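You operate a simulated robot arm through the tools that you are given. There is no shell and no other tool. Be economical: measure what you need, move in short steps, check, and stop when the job is done.

The job below is to be done with a simulated robot arm. You get a single attempt, and the scene is never put back.

TASK
Take the rye canister and put it on top of the grey collar.

It is judged by the outcome, as a careful person would: the job done as asked, and still so three seconds after it is handed in. It fails if anything else is knocked over, pushed out of place, dropped, spilled or broken.

THE ROBOT
A 7-joint arm with a two-finger parallel gripper, fixed in place. Base frame: the origin is at the foot of the arm, x ahead of it, y to its left, z up; the work surface is at about z = 0. Readings come in m, rad, newtons and seconds.
With the tool pointing down near the work surface it reaches from about 0.22 to 0.58 m from the base axis. Its first joint turns from -1.152 to 1.152 rad. Payload 2.5 kg.
The TCP is the grasp point between the finger pads, 0.023 m short of the fingertips. In the tool frame z runs along the fingers and y along their closing line. The gripper opens to 0.094 m. The fingers are 0.038 m wide and 0.01 m thick; the gripper's body (0.054 by 0.096 m) begins 0.039 m behind the TCP.
Orientation is that of the tool frame in the base frame, as a unit quaternion [w, x, y, z]. With the fingers straight down and closing along the base's y, the tool's x points along the base's -x, its y along +y and its z along -z.

THE INTERFACE
- The arm moves only by the tool servo_tool. Its argument "motion" is a list that holds one entry, the list of rows, each a list of 5 numbers: the shift along the tool's x, y, z in units of 40 mm (1.0 is 40 mm), then the turn about the tool's z in units of 5 degrees (1.0 is 5 degrees), then the closure in counts, from 0 (fully open) to 255 (shut). In form: [[[dx, dy, dz, yaw, fingers], ...]]. A call has 1 to 10 rows; each row shifts and turns the commanded pose from where the row before left it, along the tool's axes as they then stand. A call with a number of a shift or a turn outside -1 to 1 is refused whole. Each row takes 0.2 s and may step no farther than 0.05 m and 0.15 rad from the row before; otherwise, or with a gripper value out of range, the whole call is refused. A pose out of reach is approached as far as the arm can. The call stops where the force on the tool passes 40 N (or 10 N more than at its start, if that is more) or the arm is blocked; 0.2 s more then pass. The fingers move at their own pace (about 0.108 m/s each) and stop on an object; they squeeze with about 24 N. The grip force told is the motor's: it shows also when the fingers shut on nothing. Time passes only in rows, and 0.2 s behind the last, so rows that do not move let the fingers close. It gives the time, the measured TCP pose, the force on the tool (base axes), the opening and the grip force at its end, in the units of the frame above (readings bear some noise), and new pictures: "views" is both (left out), scene, wrist or none.
- Cameras (640 x 400 px; columns grow to the right, rows downward): "scene" is fixed at [0.1331, -0.4195, 0.5508]; the picture's right is [0.70, -0.72, 0.00], its down [-0.44, -0.43, -0.79] and it looks along [0.56, 0.55, -0.62] (base axes); focal length 360 px, centre (320, 200). "wrist" rides on the gripper at [-0.039, 0, -0.044] in the tool frame; the picture's right is [0.00, -1.00, 0.00], its down [0.97, 0.00, -0.24] and it looks along [0.24, 0.00, 0.97] (tool axes); focal length 218 px, centre (320, 200). There is no depth. A picture from a camera that has moved, and an enlarged one, comes with that camera's place and axes in the base frame and with its lens. The place of the scene camera against the robot may be out by one fixed shift of up to 0.018 m in any direction.
- zoom(camera, box): a new picture of the part [left, top, right, bottom] of that camera's present view, enlarged. It takes no simulated time.
- job_done(): hands the job in; it is judged then, once.

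Work in short steps. Places have to be worked out from the pictures, the camera data and where the tool is seen: move nearer, look again, correct. Check each grasp and each placing, and mend what went wrong. You have 90 turns and 150 pictures in all, those below and enlarged ones among them. Open the gripper and draw the arm clear of the work before you hand the job in, unless the task says otherwise; then end with one line.

The tools are called as a command line: name --argument value ..., lists and objects as JSON in quotes. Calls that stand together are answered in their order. servo_tool: Moves the arm, as the interface text tells. Its arguments: {"type":"object","properties":{"motion":{"type":"array"},"views":{"type":"string","enum":["both","scene","wrist","none"]}},"required":["motion"]} The other tools are called the same way: zoom (camera, box) takes an enlarged picture of a part of a camera's view; job_done () hands the job in.

At the start:

```text
clock: 0.0
tcp_pos: [0.4198, -0.1634, 0.2558]
ee_rot: [0.0, 0.0, 1.0, 0.0]
ft_force: [-1.0, -0.6, -0.3]
opening: 0.0941
grip_force: 0.0
```

scene: 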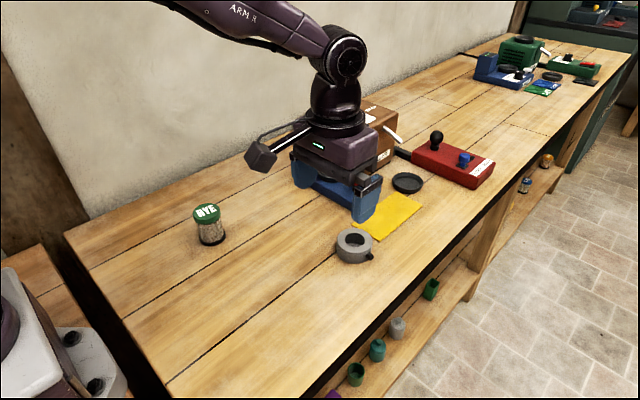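
wrist: 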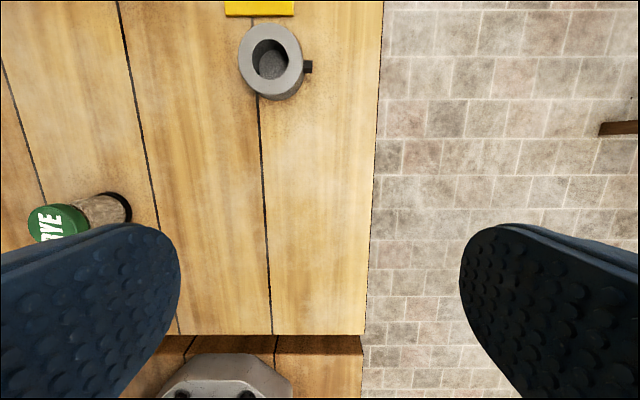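

The canister appears near (0.375, 0.14) and the collar near (0.55, -0.107). I'll zoom in on both before moving.

zoom --camera "scene" --box '[160, 180, 256, 260]'

zoom --camera "scene" --box '[310, 205, 406, 285]'

zoom --camera "wrist" --box '[210, 0, 338, 110]'

```text
5.00 times, centred on (208, 220) of scene
camera zoom: at [0.1331, -0.4195, 0.5508], right [0.7, -0.72, 0.0], down [-0.44, -0.43, -0.79], along [0.56, 0.55, -0.62], focal length 1802 px, centre (880, 100)
```

zoom: 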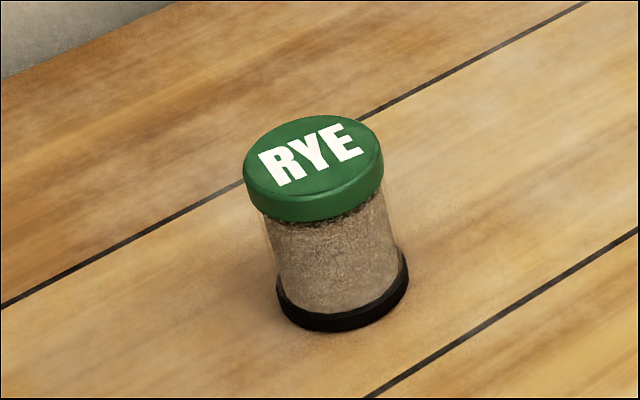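

```text
5.00 times, centred on (358, 245) of scene
camera zoom: at [0.1331, -0.4195, 0.5508], right [0.7, -0.72, 0.0], down [-0.44, -0.43, -0.79], along [0.56, 0.55, -0.62], focal length 1802 px, centre (130, -25)
```

zoom: 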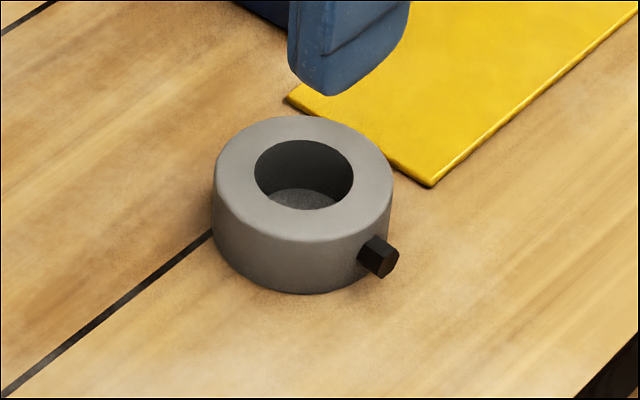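

```text
3.64 times, centred on (274, 55) of wrist
camera zoom: at [0.4578, -0.1651, 0.2999], right [0.0, -1.0, 0.0], down [-0.97, 0.0, 0.24], along [-0.24, 0.0, -0.97], focal length 794 px, centre (487, 727)
```

zoom: 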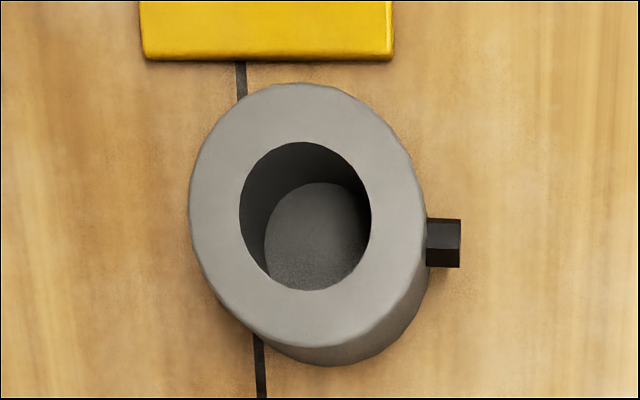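

The canister (about 58 mm wide) is wider than the collar's bore (about 39 mm), so it will rest on the ring. I'll move above the canister at a safe height and look again.

servo_tool --motion '[[[0.14, 0.94, 0, 0, 0], [0.14, 0.94, 0, 0, 0], [0.14, 0.94, 0, 0, 0], [0.14, 0.94, 0, 0, 0], [0.14, 0.94, 0, 0, 0], [0.14, 0.94, 0, 0, 0], [0.14, 0.94, 0, 0, 0], [0.14, 0.94, 0, 0, 0], [0, 0, 0.5, 0, 0], [0, 0, 0, 0, 0]]]'

```text
clock: 2.2
tcp_pos: [0.3756, 0.1363, 0.2367]
ee_rot: [0.0, 0.001, 1.0, -0.001]
ft_force: [0.3, -0.1, 0.4]
opening: 0.0938
grip_force: 0.1
camera wrist: at [0.4136, 0.1359, 0.2805], right [0.0, -1.0, 0.0], down [-0.97, 0.0, 0.24], along [-0.24, 0.0, -0.97], focal length 218 px, centre (320, 200)
```

scene: 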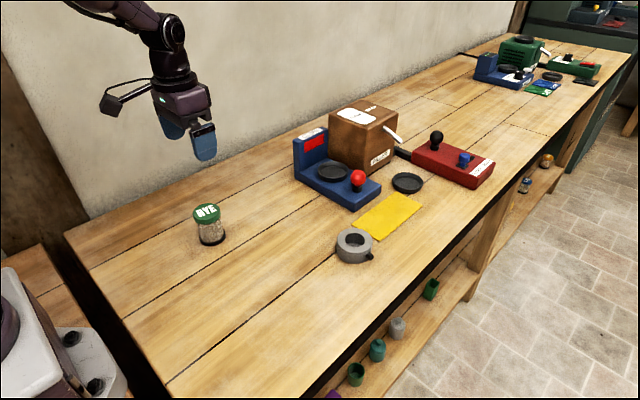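
wrist: 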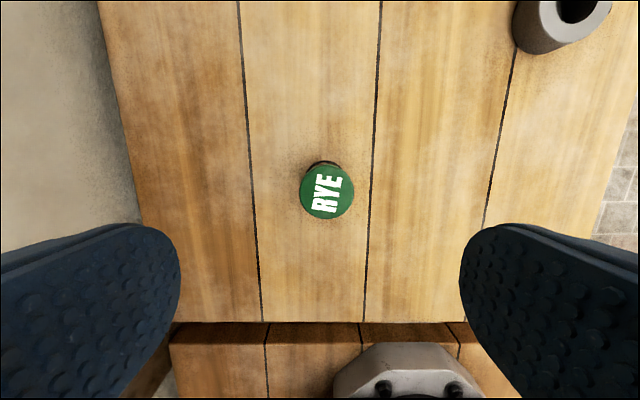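

The lid is centred at about (0.370, 0.130), roughly 55 mm wide. I'll correct by (-5, -6) mm and descend partway.

servo_tool --motion '[[[0.14, -0.16, 0.4, 0, 0], [0, 0, 0.9, 0, 0], [0, 0, 0.9, 0, 0], [0, 0, 0.3, 0, 0], [0, 0, 0, 0, 0]]]'

```text
clock: 3.4
tcp_pos: [0.3703, 0.1307, 0.135]
ee_rot: [0.001, 0.001, 1.0, 0.0]
ft_force: [0.0, -0.9, -0.3]
opening: 0.0939
grip_force: 0.1
camera wrist: at [0.4078, 0.1293, 0.1794], right [0.0, -1.0, 0.0], down [-0.97, 0.0, 0.24], along [-0.24, 0.0, -0.97], focal length 218 px, centre (320, 200)
```

scene: 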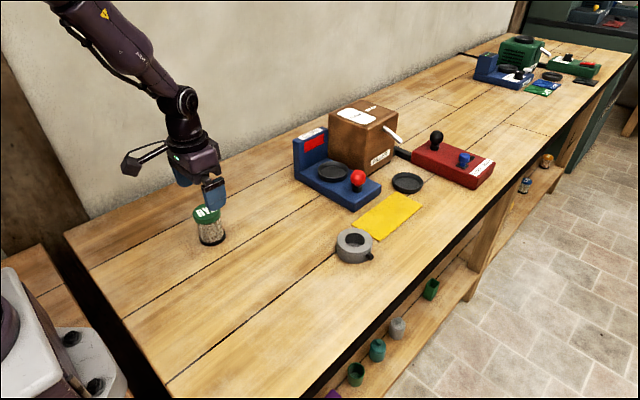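
wrist: 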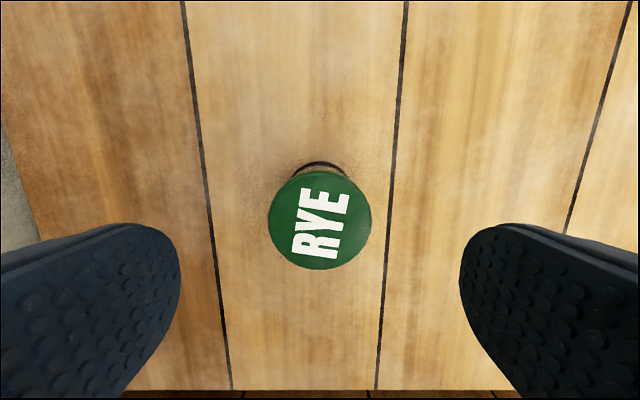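

The lid is centred between the fingers, with its top at about z = 0.069. I'll descend to z ≈ 0.043, leaving 13 mm between the gripper body and the lid, and close.

servo_tool --motion '[[[0, 0, 0.8, 0, 0], [0, 0, 0.8, 0, 0], [0, 0, 0.7, 0, 0], [0, 0, 0, 0, 0], [0, 0, 0, 0, 255], [0, 0, 0, 0, 255], [0, 0, 0, 0, 255]]]'

```text
clock: 5.0
tcp_pos: [0.3696, 0.1305, 0.0438]
ee_rot: [0.0, 0.0, 1.0, 0.0]
ft_force: [-0.4, -0.2, 0.6]
opening: 0.0535
grip_force: 23.6
camera wrist: at [0.4075, 0.13, 0.0872], right [0.0, -1.0, 0.0], down [-0.97, 0.0, 0.24], along [-0.24, 0.0, -0.97], focal length 218 px, centre (320, 200)
```

scene: 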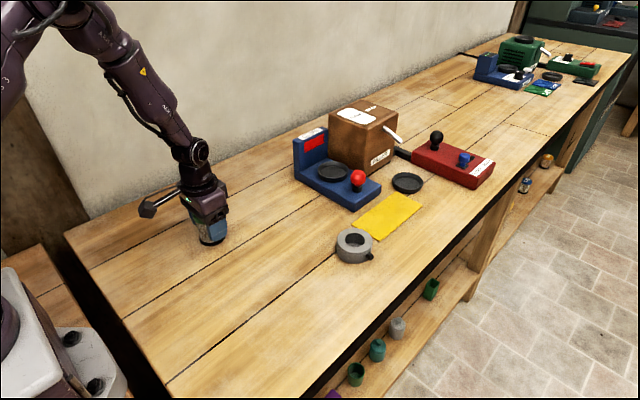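
wrist: 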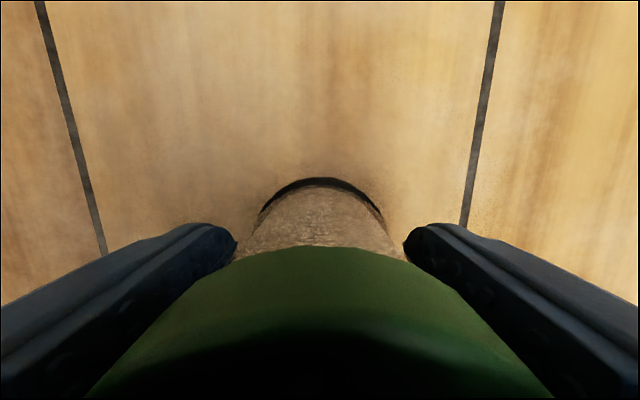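

The grip holds at 53.5 mm and 24 N. I'll lift slowly and check that the whole canister comes up.

servo_tool --motion '[[[0, 0, -0.3, 0, 255], [0, 0, -0.6, 0, 255], [0, 0, -0.8, 0, 255], [0, 0, -0.8, 0, 255], [0, 0, -0.5, 0, 255], [0, 0, 0, 0, 255]]]'

```text
clock: 6.4
tcp_pos: [0.3688, 0.1301, 0.1633]
ee_rot: [0.001, 0.001, 1.0, 0.0]
ft_force: [0.3, -0.2, -2.0]
opening: 0.0536
grip_force: 23.9
camera wrist: at [0.4073, 0.1292, 0.2075], right [0.0, -1.0, 0.0], down [-0.97, 0.0, 0.24], along [-0.24, 0.0, -0.97], focal length 218 px, centre (320, 200)
```

scene: 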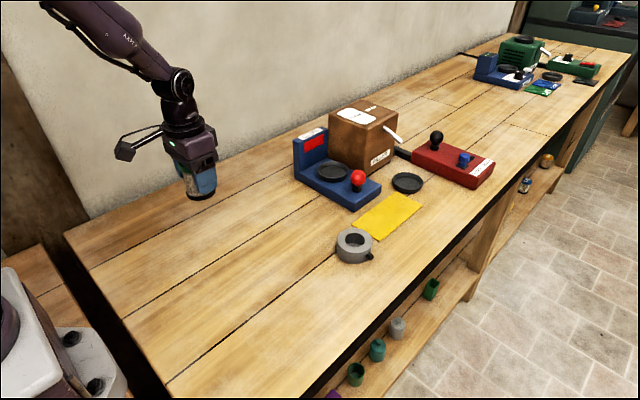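
wrist: 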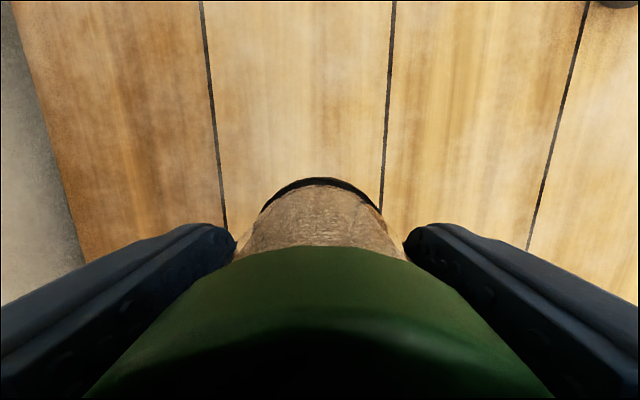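

The whole canister is held firmly; its base sits 44 mm below the TCP. I'll move to just short of the collar so the wrist camera can measure it.

servo_tool --motion '[[[-0.34, -0.86, -0.1, 0, 255], [-0.34, -0.86, 0, 0, 255], [-0.34, -0.86, 0, 0, 255], [-0.34, -0.86, 0, 0, 255], [-0.34, -0.86, 0, 0, 255], [-0.34, -0.86, 0, 0, 255], [-0.34, -0.86, 0, 0, 255], [0, 0, 0, 0, 255], [0, 0, 0, 0, 255]]]'

```text
clock: 8.4
tcp_pos: [0.4637, -0.1113, 0.1665]
ee_rot: [0.001, 0.001, 1.0, 0.0]
ft_force: [0.7, -0.9, -2.6]
opening: 0.0533
grip_force: 23.4
camera wrist: at [0.502, -0.1119, 0.2114], right [0.0, -1.0, 0.0], down [-0.97, 0.0, 0.24], along [-0.24, 0.0, -0.97], focal length 218 px, centre (320, 200)
```

scene: 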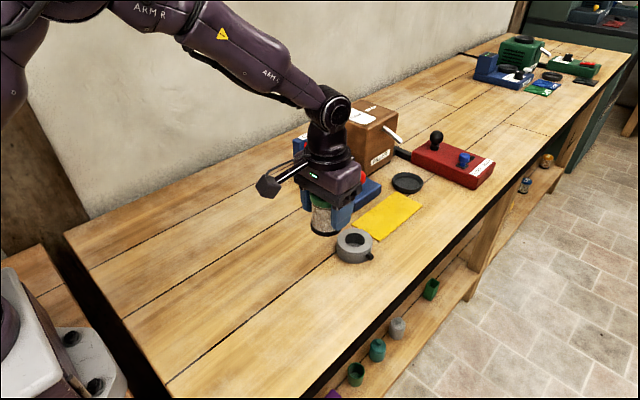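
wrist: 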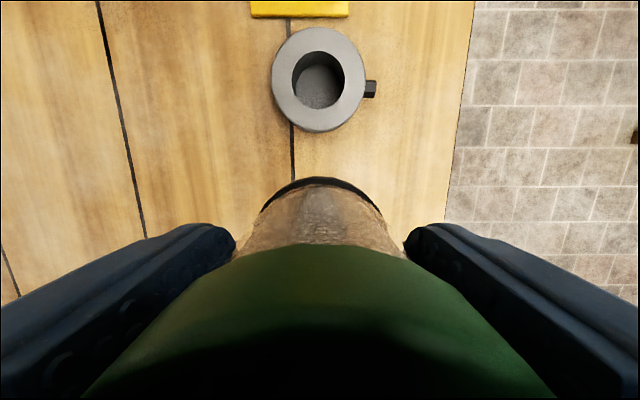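

Laterally the collar lines up with the canister (column ~319). I'll zoom in for an exact reading of the ring's centre.

zoom --camera "wrist" --box '[240, 10, 400, 150]'

zoom --camera "scene" --box '[290, 180, 400, 280]'

```text
2.86 times, centred on (320, 80) of wrist
camera zoom: at [0.502, -0.1119, 0.2114], right [0.0, -1.0, 0.0], down [-0.97, 0.0, 0.24], along [-0.24, 0.0, -0.97], focal length 624 px, centre (320, 543)
```

zoom: 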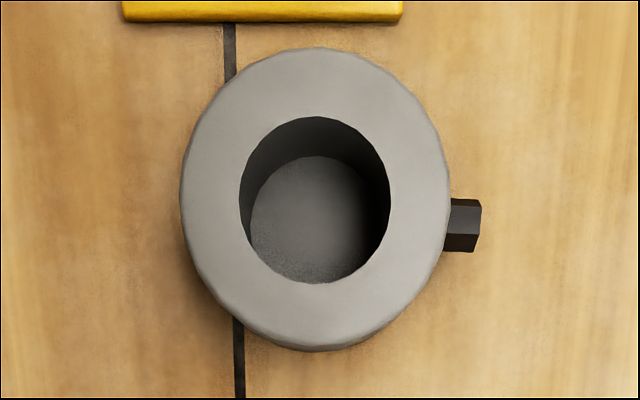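

```text
4.00 times, centred on (345, 230) of scene
camera zoom: at [0.1331, -0.4195, 0.5508], right [0.7, -0.72, 0.0], down [-0.44, -0.43, -0.79], along [0.56, 0.55, -0.62], focal length 1441 px, centre (220, 80)
```

zoom: 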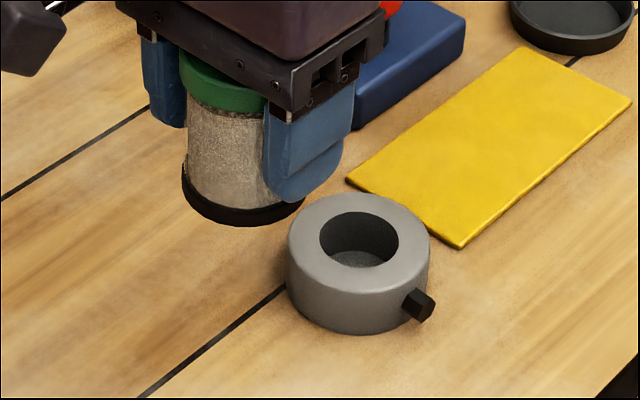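

The ring centre works out at about (0.550, -0.111), top at z ≈ 0.03. I'll move over it and come down to z ≈ 0.098, about 2 cm above expected contact, then look.

servo_tool --motion '[[[-0.72, 0, 0, 0, 255], [-0.72, 0, 0, 0, 255], [-0.72, 0, 0, 0, 255], [0, 0, 0, 0, 255], [0, 0, 0.6, 0, 255], [0, 0, 0.6, 0, 255], [0, 0, 0.5, 0, 255], [0, 0, 0, 0, 255]]]'

zoom --camera "scene" --box '[300, 190, 410, 290]'

```text
clock: 10.2
tcp_pos: [0.5507, -0.1099, 0.0997]
ee_rot: [0.0, 0.002, 1.0, 0.0]
ft_force: [-0.1, 1.0, -1.8]
opening: 0.0532
grip_force: 23.6
camera wrist: at [0.5895, -0.1118, 0.1439], right [0.0, -1.0, 0.0], down [-0.97, 0.0, 0.24], along [-0.24, 0.0, -0.97], focal length 218 px, centre (320, 200)
```

scene: 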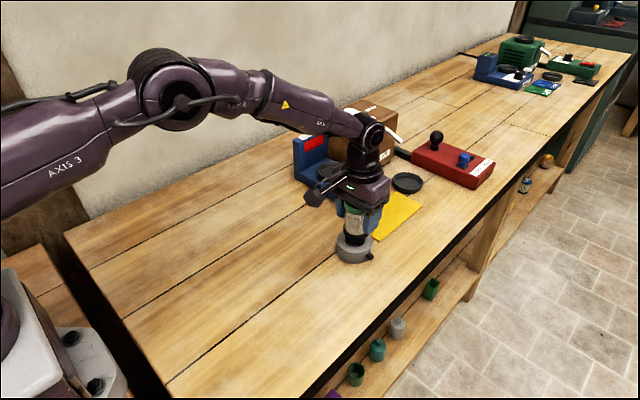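
wrist: 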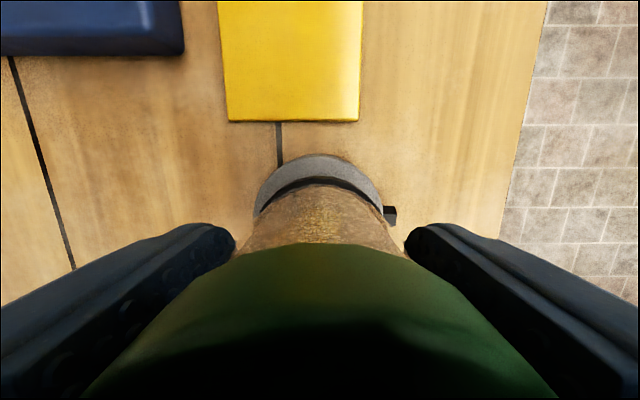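

```text
4.00 times, centred on (355, 240) of scene
camera zoom: at [0.1331, -0.4195, 0.5508], right [0.7, -0.72, 0.0], down [-0.44, -0.43, -0.79], along [0.56, 0.55, -0.62], focal length 1441 px, centre (180, 40)
```

zoom: 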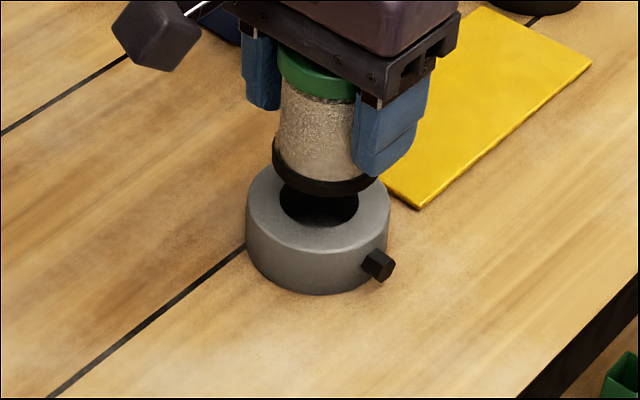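

Well aligned to within a few mm. I'll lower another 13 mm and check concentricity at close range.

servo_tool --motion '[[[0, 0, 0.17, 0, 255], [0, 0, 0.16, 0, 255], [0, 0, 0, 0, 255]]]' --views "none"

zoom --camera "scene" --box '[320, 200, 400, 270]'

zoom --camera "wrist" --box '[220, 120, 420, 250]'

```text
clock: 11.0
tcp_pos: [0.55, -0.1105, 0.0868]
ee_rot: [0.0, 0.0, 1.0, 0.0]
ft_force: [-0.1, 0.3, -1.5]
opening: 0.0533
grip_force: 23.9
```

```text
5.71 times, centred on (360, 235) of scene
camera zoom: at [0.1331, -0.4195, 0.5508], right [0.7, -0.72, 0.0], down [-0.44, -0.43, -0.79], along [0.56, 0.55, -0.62], focal length 2059 px, centre (91, 0)
```

zoom: 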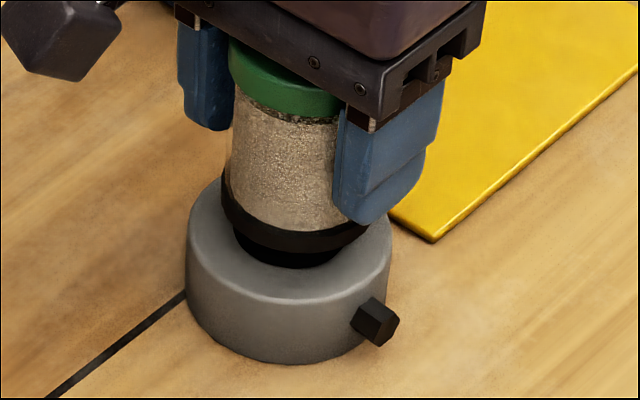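

```text
3.08 times, centred on (320, 185) of wrist
camera zoom: at [0.5893, -0.1118, 0.1306], right [0.0, -1.0, 0.0], down [-0.97, 0.0, 0.24], along [-0.24, 0.0, -0.97], focal length 672 px, centre (320, 246)
```

zoom: 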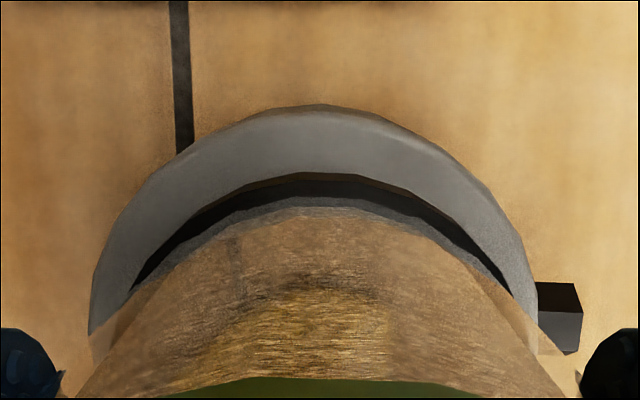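

Concentric to within ~1.5 mm. I'll lower in 1.6 mm steps until contact shows in the force.

servo_tool --motion '[[[0.02, 0.02, 0.04, 0, 255], [0, 0, 0.04, 0, 255], [0, 0, 0.04, 0, 255], [0, 0, 0.04, 0, 255], [0, 0, 0.04, 0, 255]]]' --views "none"

zoom --camera "scene" --box '[320, 200, 400, 270]'

```text
clock: 12.2
tcp_pos: [0.5507, -0.1104, 0.0799]
ee_rot: [0.0, 0.001, 1.0, 0.0]
ft_force: [-0.1, -0.6, -1.8]
opening: 0.0536
grip_force: 23.5
```

```text
5.71 times, centred on (360, 235) of scene
camera zoom: at [0.1331, -0.4195, 0.5508], right [0.7, -0.72, 0.0], down [-0.44, -0.43, -0.79], along [0.56, 0.55, -0.62], focal length 2059 px, centre (91, 0)
```

zoom: 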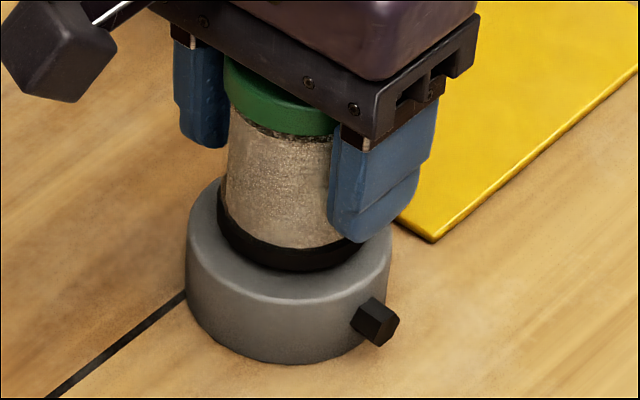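

Nearly down, no contact force yet. I'll continue with finer steps.

servo_tool --motion '[[[0, 0, 0.03, 0, 255], [0, 0, 0.03, 0, 255], [0, 0, 0.03, 0, 255]]]' --views "none"

zoom --camera "scene" --box '[320, 200, 400, 270]'

```text
clock: 13.0
tcp_pos: [0.5502, -0.1101, 0.0761]
ee_rot: [0.0, 0.001, 1.0, 0.0]
ft_force: [-0.4, -0.3, -0.1]
opening: 0.0535
grip_force: 24.1
```

```text
5.71 times, centred on (360, 235) of scene
camera zoom: at [0.1331, -0.4195, 0.5508], right [0.7, -0.72, 0.0], down [-0.44, -0.43, -0.79], along [0.56, 0.55, -0.62], focal length 2059 px, centre (91, 0)
```

zoom: 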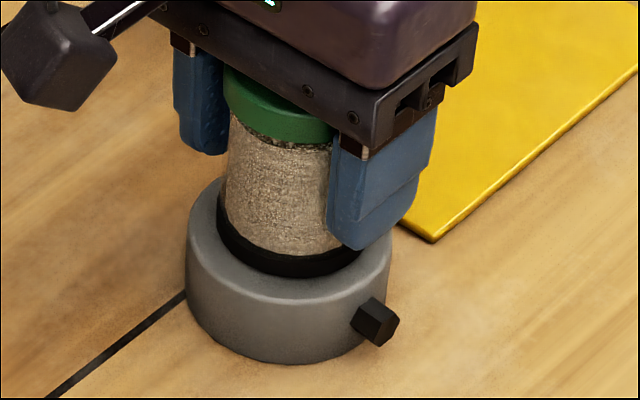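

The weight on the tool has dropped to about zero, suggesting first contact. I'll take one more 1 mm step to confirm.

servo_tool --motion '[[[0, 0, 0.02, 0, 255], [0, 0, 0, 0, 255]]]' --views "none"

```text
clock: 13.6
tcp_pos: [0.5508, -0.1112, 0.075]
ee_rot: [0.001, 0.001, 1.0, 0.0]
ft_force: [-3.6, 0.8, 10.5]
opening: 0.0535
grip_force: 23.9
```

Contact is firm at 10 N. I'll ease off slightly, open the fingers without moving, and check.

servo_tool --motion '[[[0, 0, -0.015, 0, 255], [0, 0, 0, 0, 100], [0, 0, 0, 0, 60], [0, 0, 0, 0, 0], [0, 0, 0, 0, 0], [0, 0, 0, 0, 0]]]'

zoom --camera "scene" --box '[320, 200, 400, 270]'

```text
clock: 15.0
tcp_pos: [0.5493, -0.1113, 0.0749]
ee_rot: [0.0, 0.001, 1.0, 0.0]
ft_force: [-0.3, 0.6, -0.5]
opening: 0.0941
grip_force: 0.1
camera wrist: at [0.5881, -0.1109, 0.1188], right [0.0, -1.0, 0.0], down [-0.97, 0.0, 0.24], along [-0.24, 0.0, -0.97], focal length 218 px, centre (320, 200)
```

scene: 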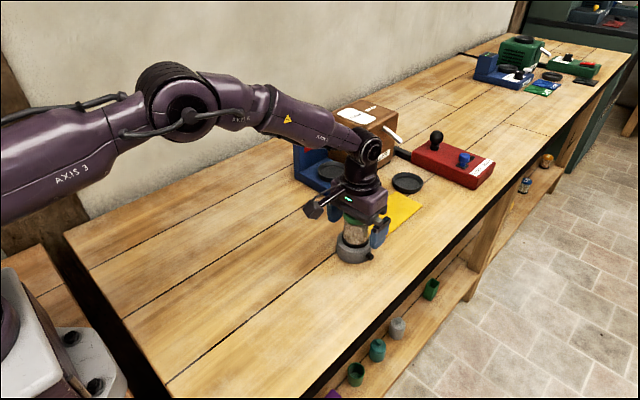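
wrist: 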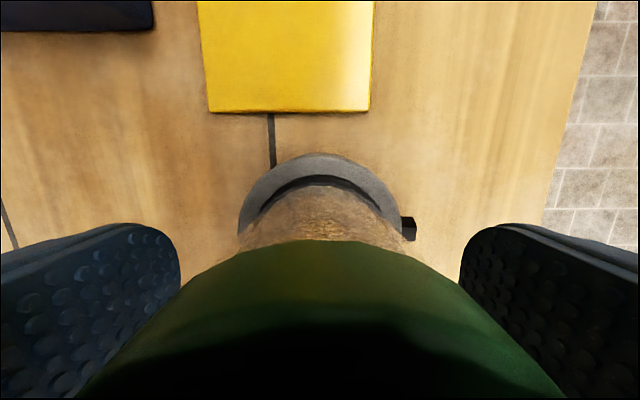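

```text
5.71 times, centred on (360, 235) of scene
camera zoom: at [0.1331, -0.4195, 0.5508], right [0.7, -0.72, 0.0], down [-0.44, -0.43, -0.79], along [0.56, 0.55, -0.62], focal length 2059 px, centre (91, 0)
```

zoom: 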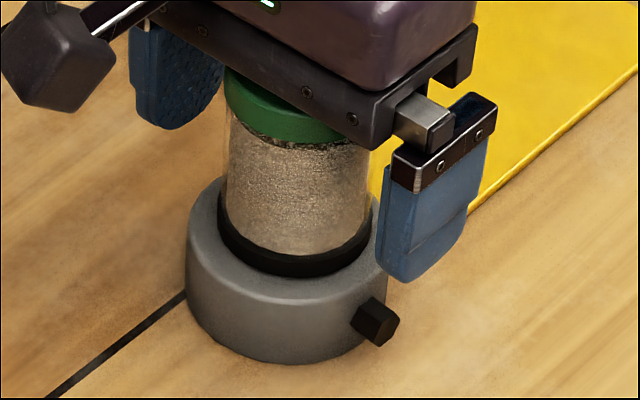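

The canister stands upright on the ring with the fingers clear on both sides. I'll rise straight up, then draw back toward the base.

servo_tool --motion '[[[0, 0, -0.4, 0, 0], [0, 0, -0.8, 0, 0], [0, 0, -0.9, 0, 0], [0, 0, -0.9, 0, 0], [0, 0, -0.5, 0, 0], [0.9, 0, 0, 0, 0], [0.9, 0, 0, 0, 0], [0.9, 0, 0, 0, 0], [0, 0, 0, 0, 0]]]'

zoom --camera "scene" --box '[310, 190, 406, 280]'

```text
clock: 17.0
tcp_pos: [0.4405, -0.1098, 0.2157]
ee_rot: [0.0, 0.001, 1.0, 0.001]
ft_force: [0.6, -0.1, 0.7]
opening: 0.0939
grip_force: 0.0
camera wrist: at [0.4795, -0.11, 0.2592], right [0.0, -1.0, 0.0], down [-0.97, 0.0, 0.24], along [-0.24, 0.0, -0.97], focal length 218 px, centre (320, 200)
```

scene: 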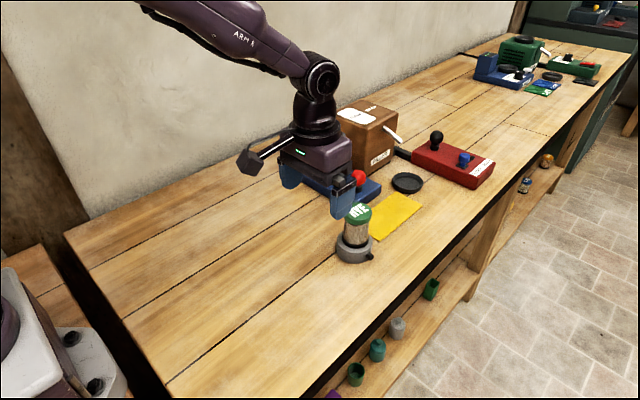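
wrist: 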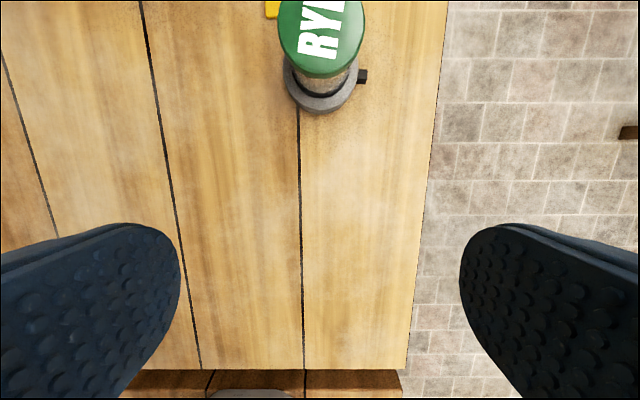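

```text
4.44 times, centred on (358, 235) of scene
camera zoom: at [0.1331, -0.4195, 0.5508], right [0.7, -0.72, 0.0], down [-0.44, -0.43, -0.79], along [0.56, 0.55, -0.62], focal length 1602 px, centre (151, 44)
```

zoom: 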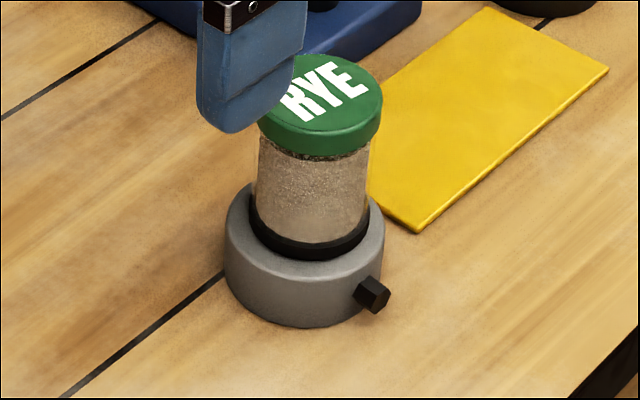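

The canister is upright and centred on the collar, nothing else has moved, and the arm is clear with the gripper open. I'm handing the job in.

job_done

```text
The job is handed in.
```

The rye canister is standing upright and centred on top of the grey collar, nothing else was disturbed, and the job is handed in.
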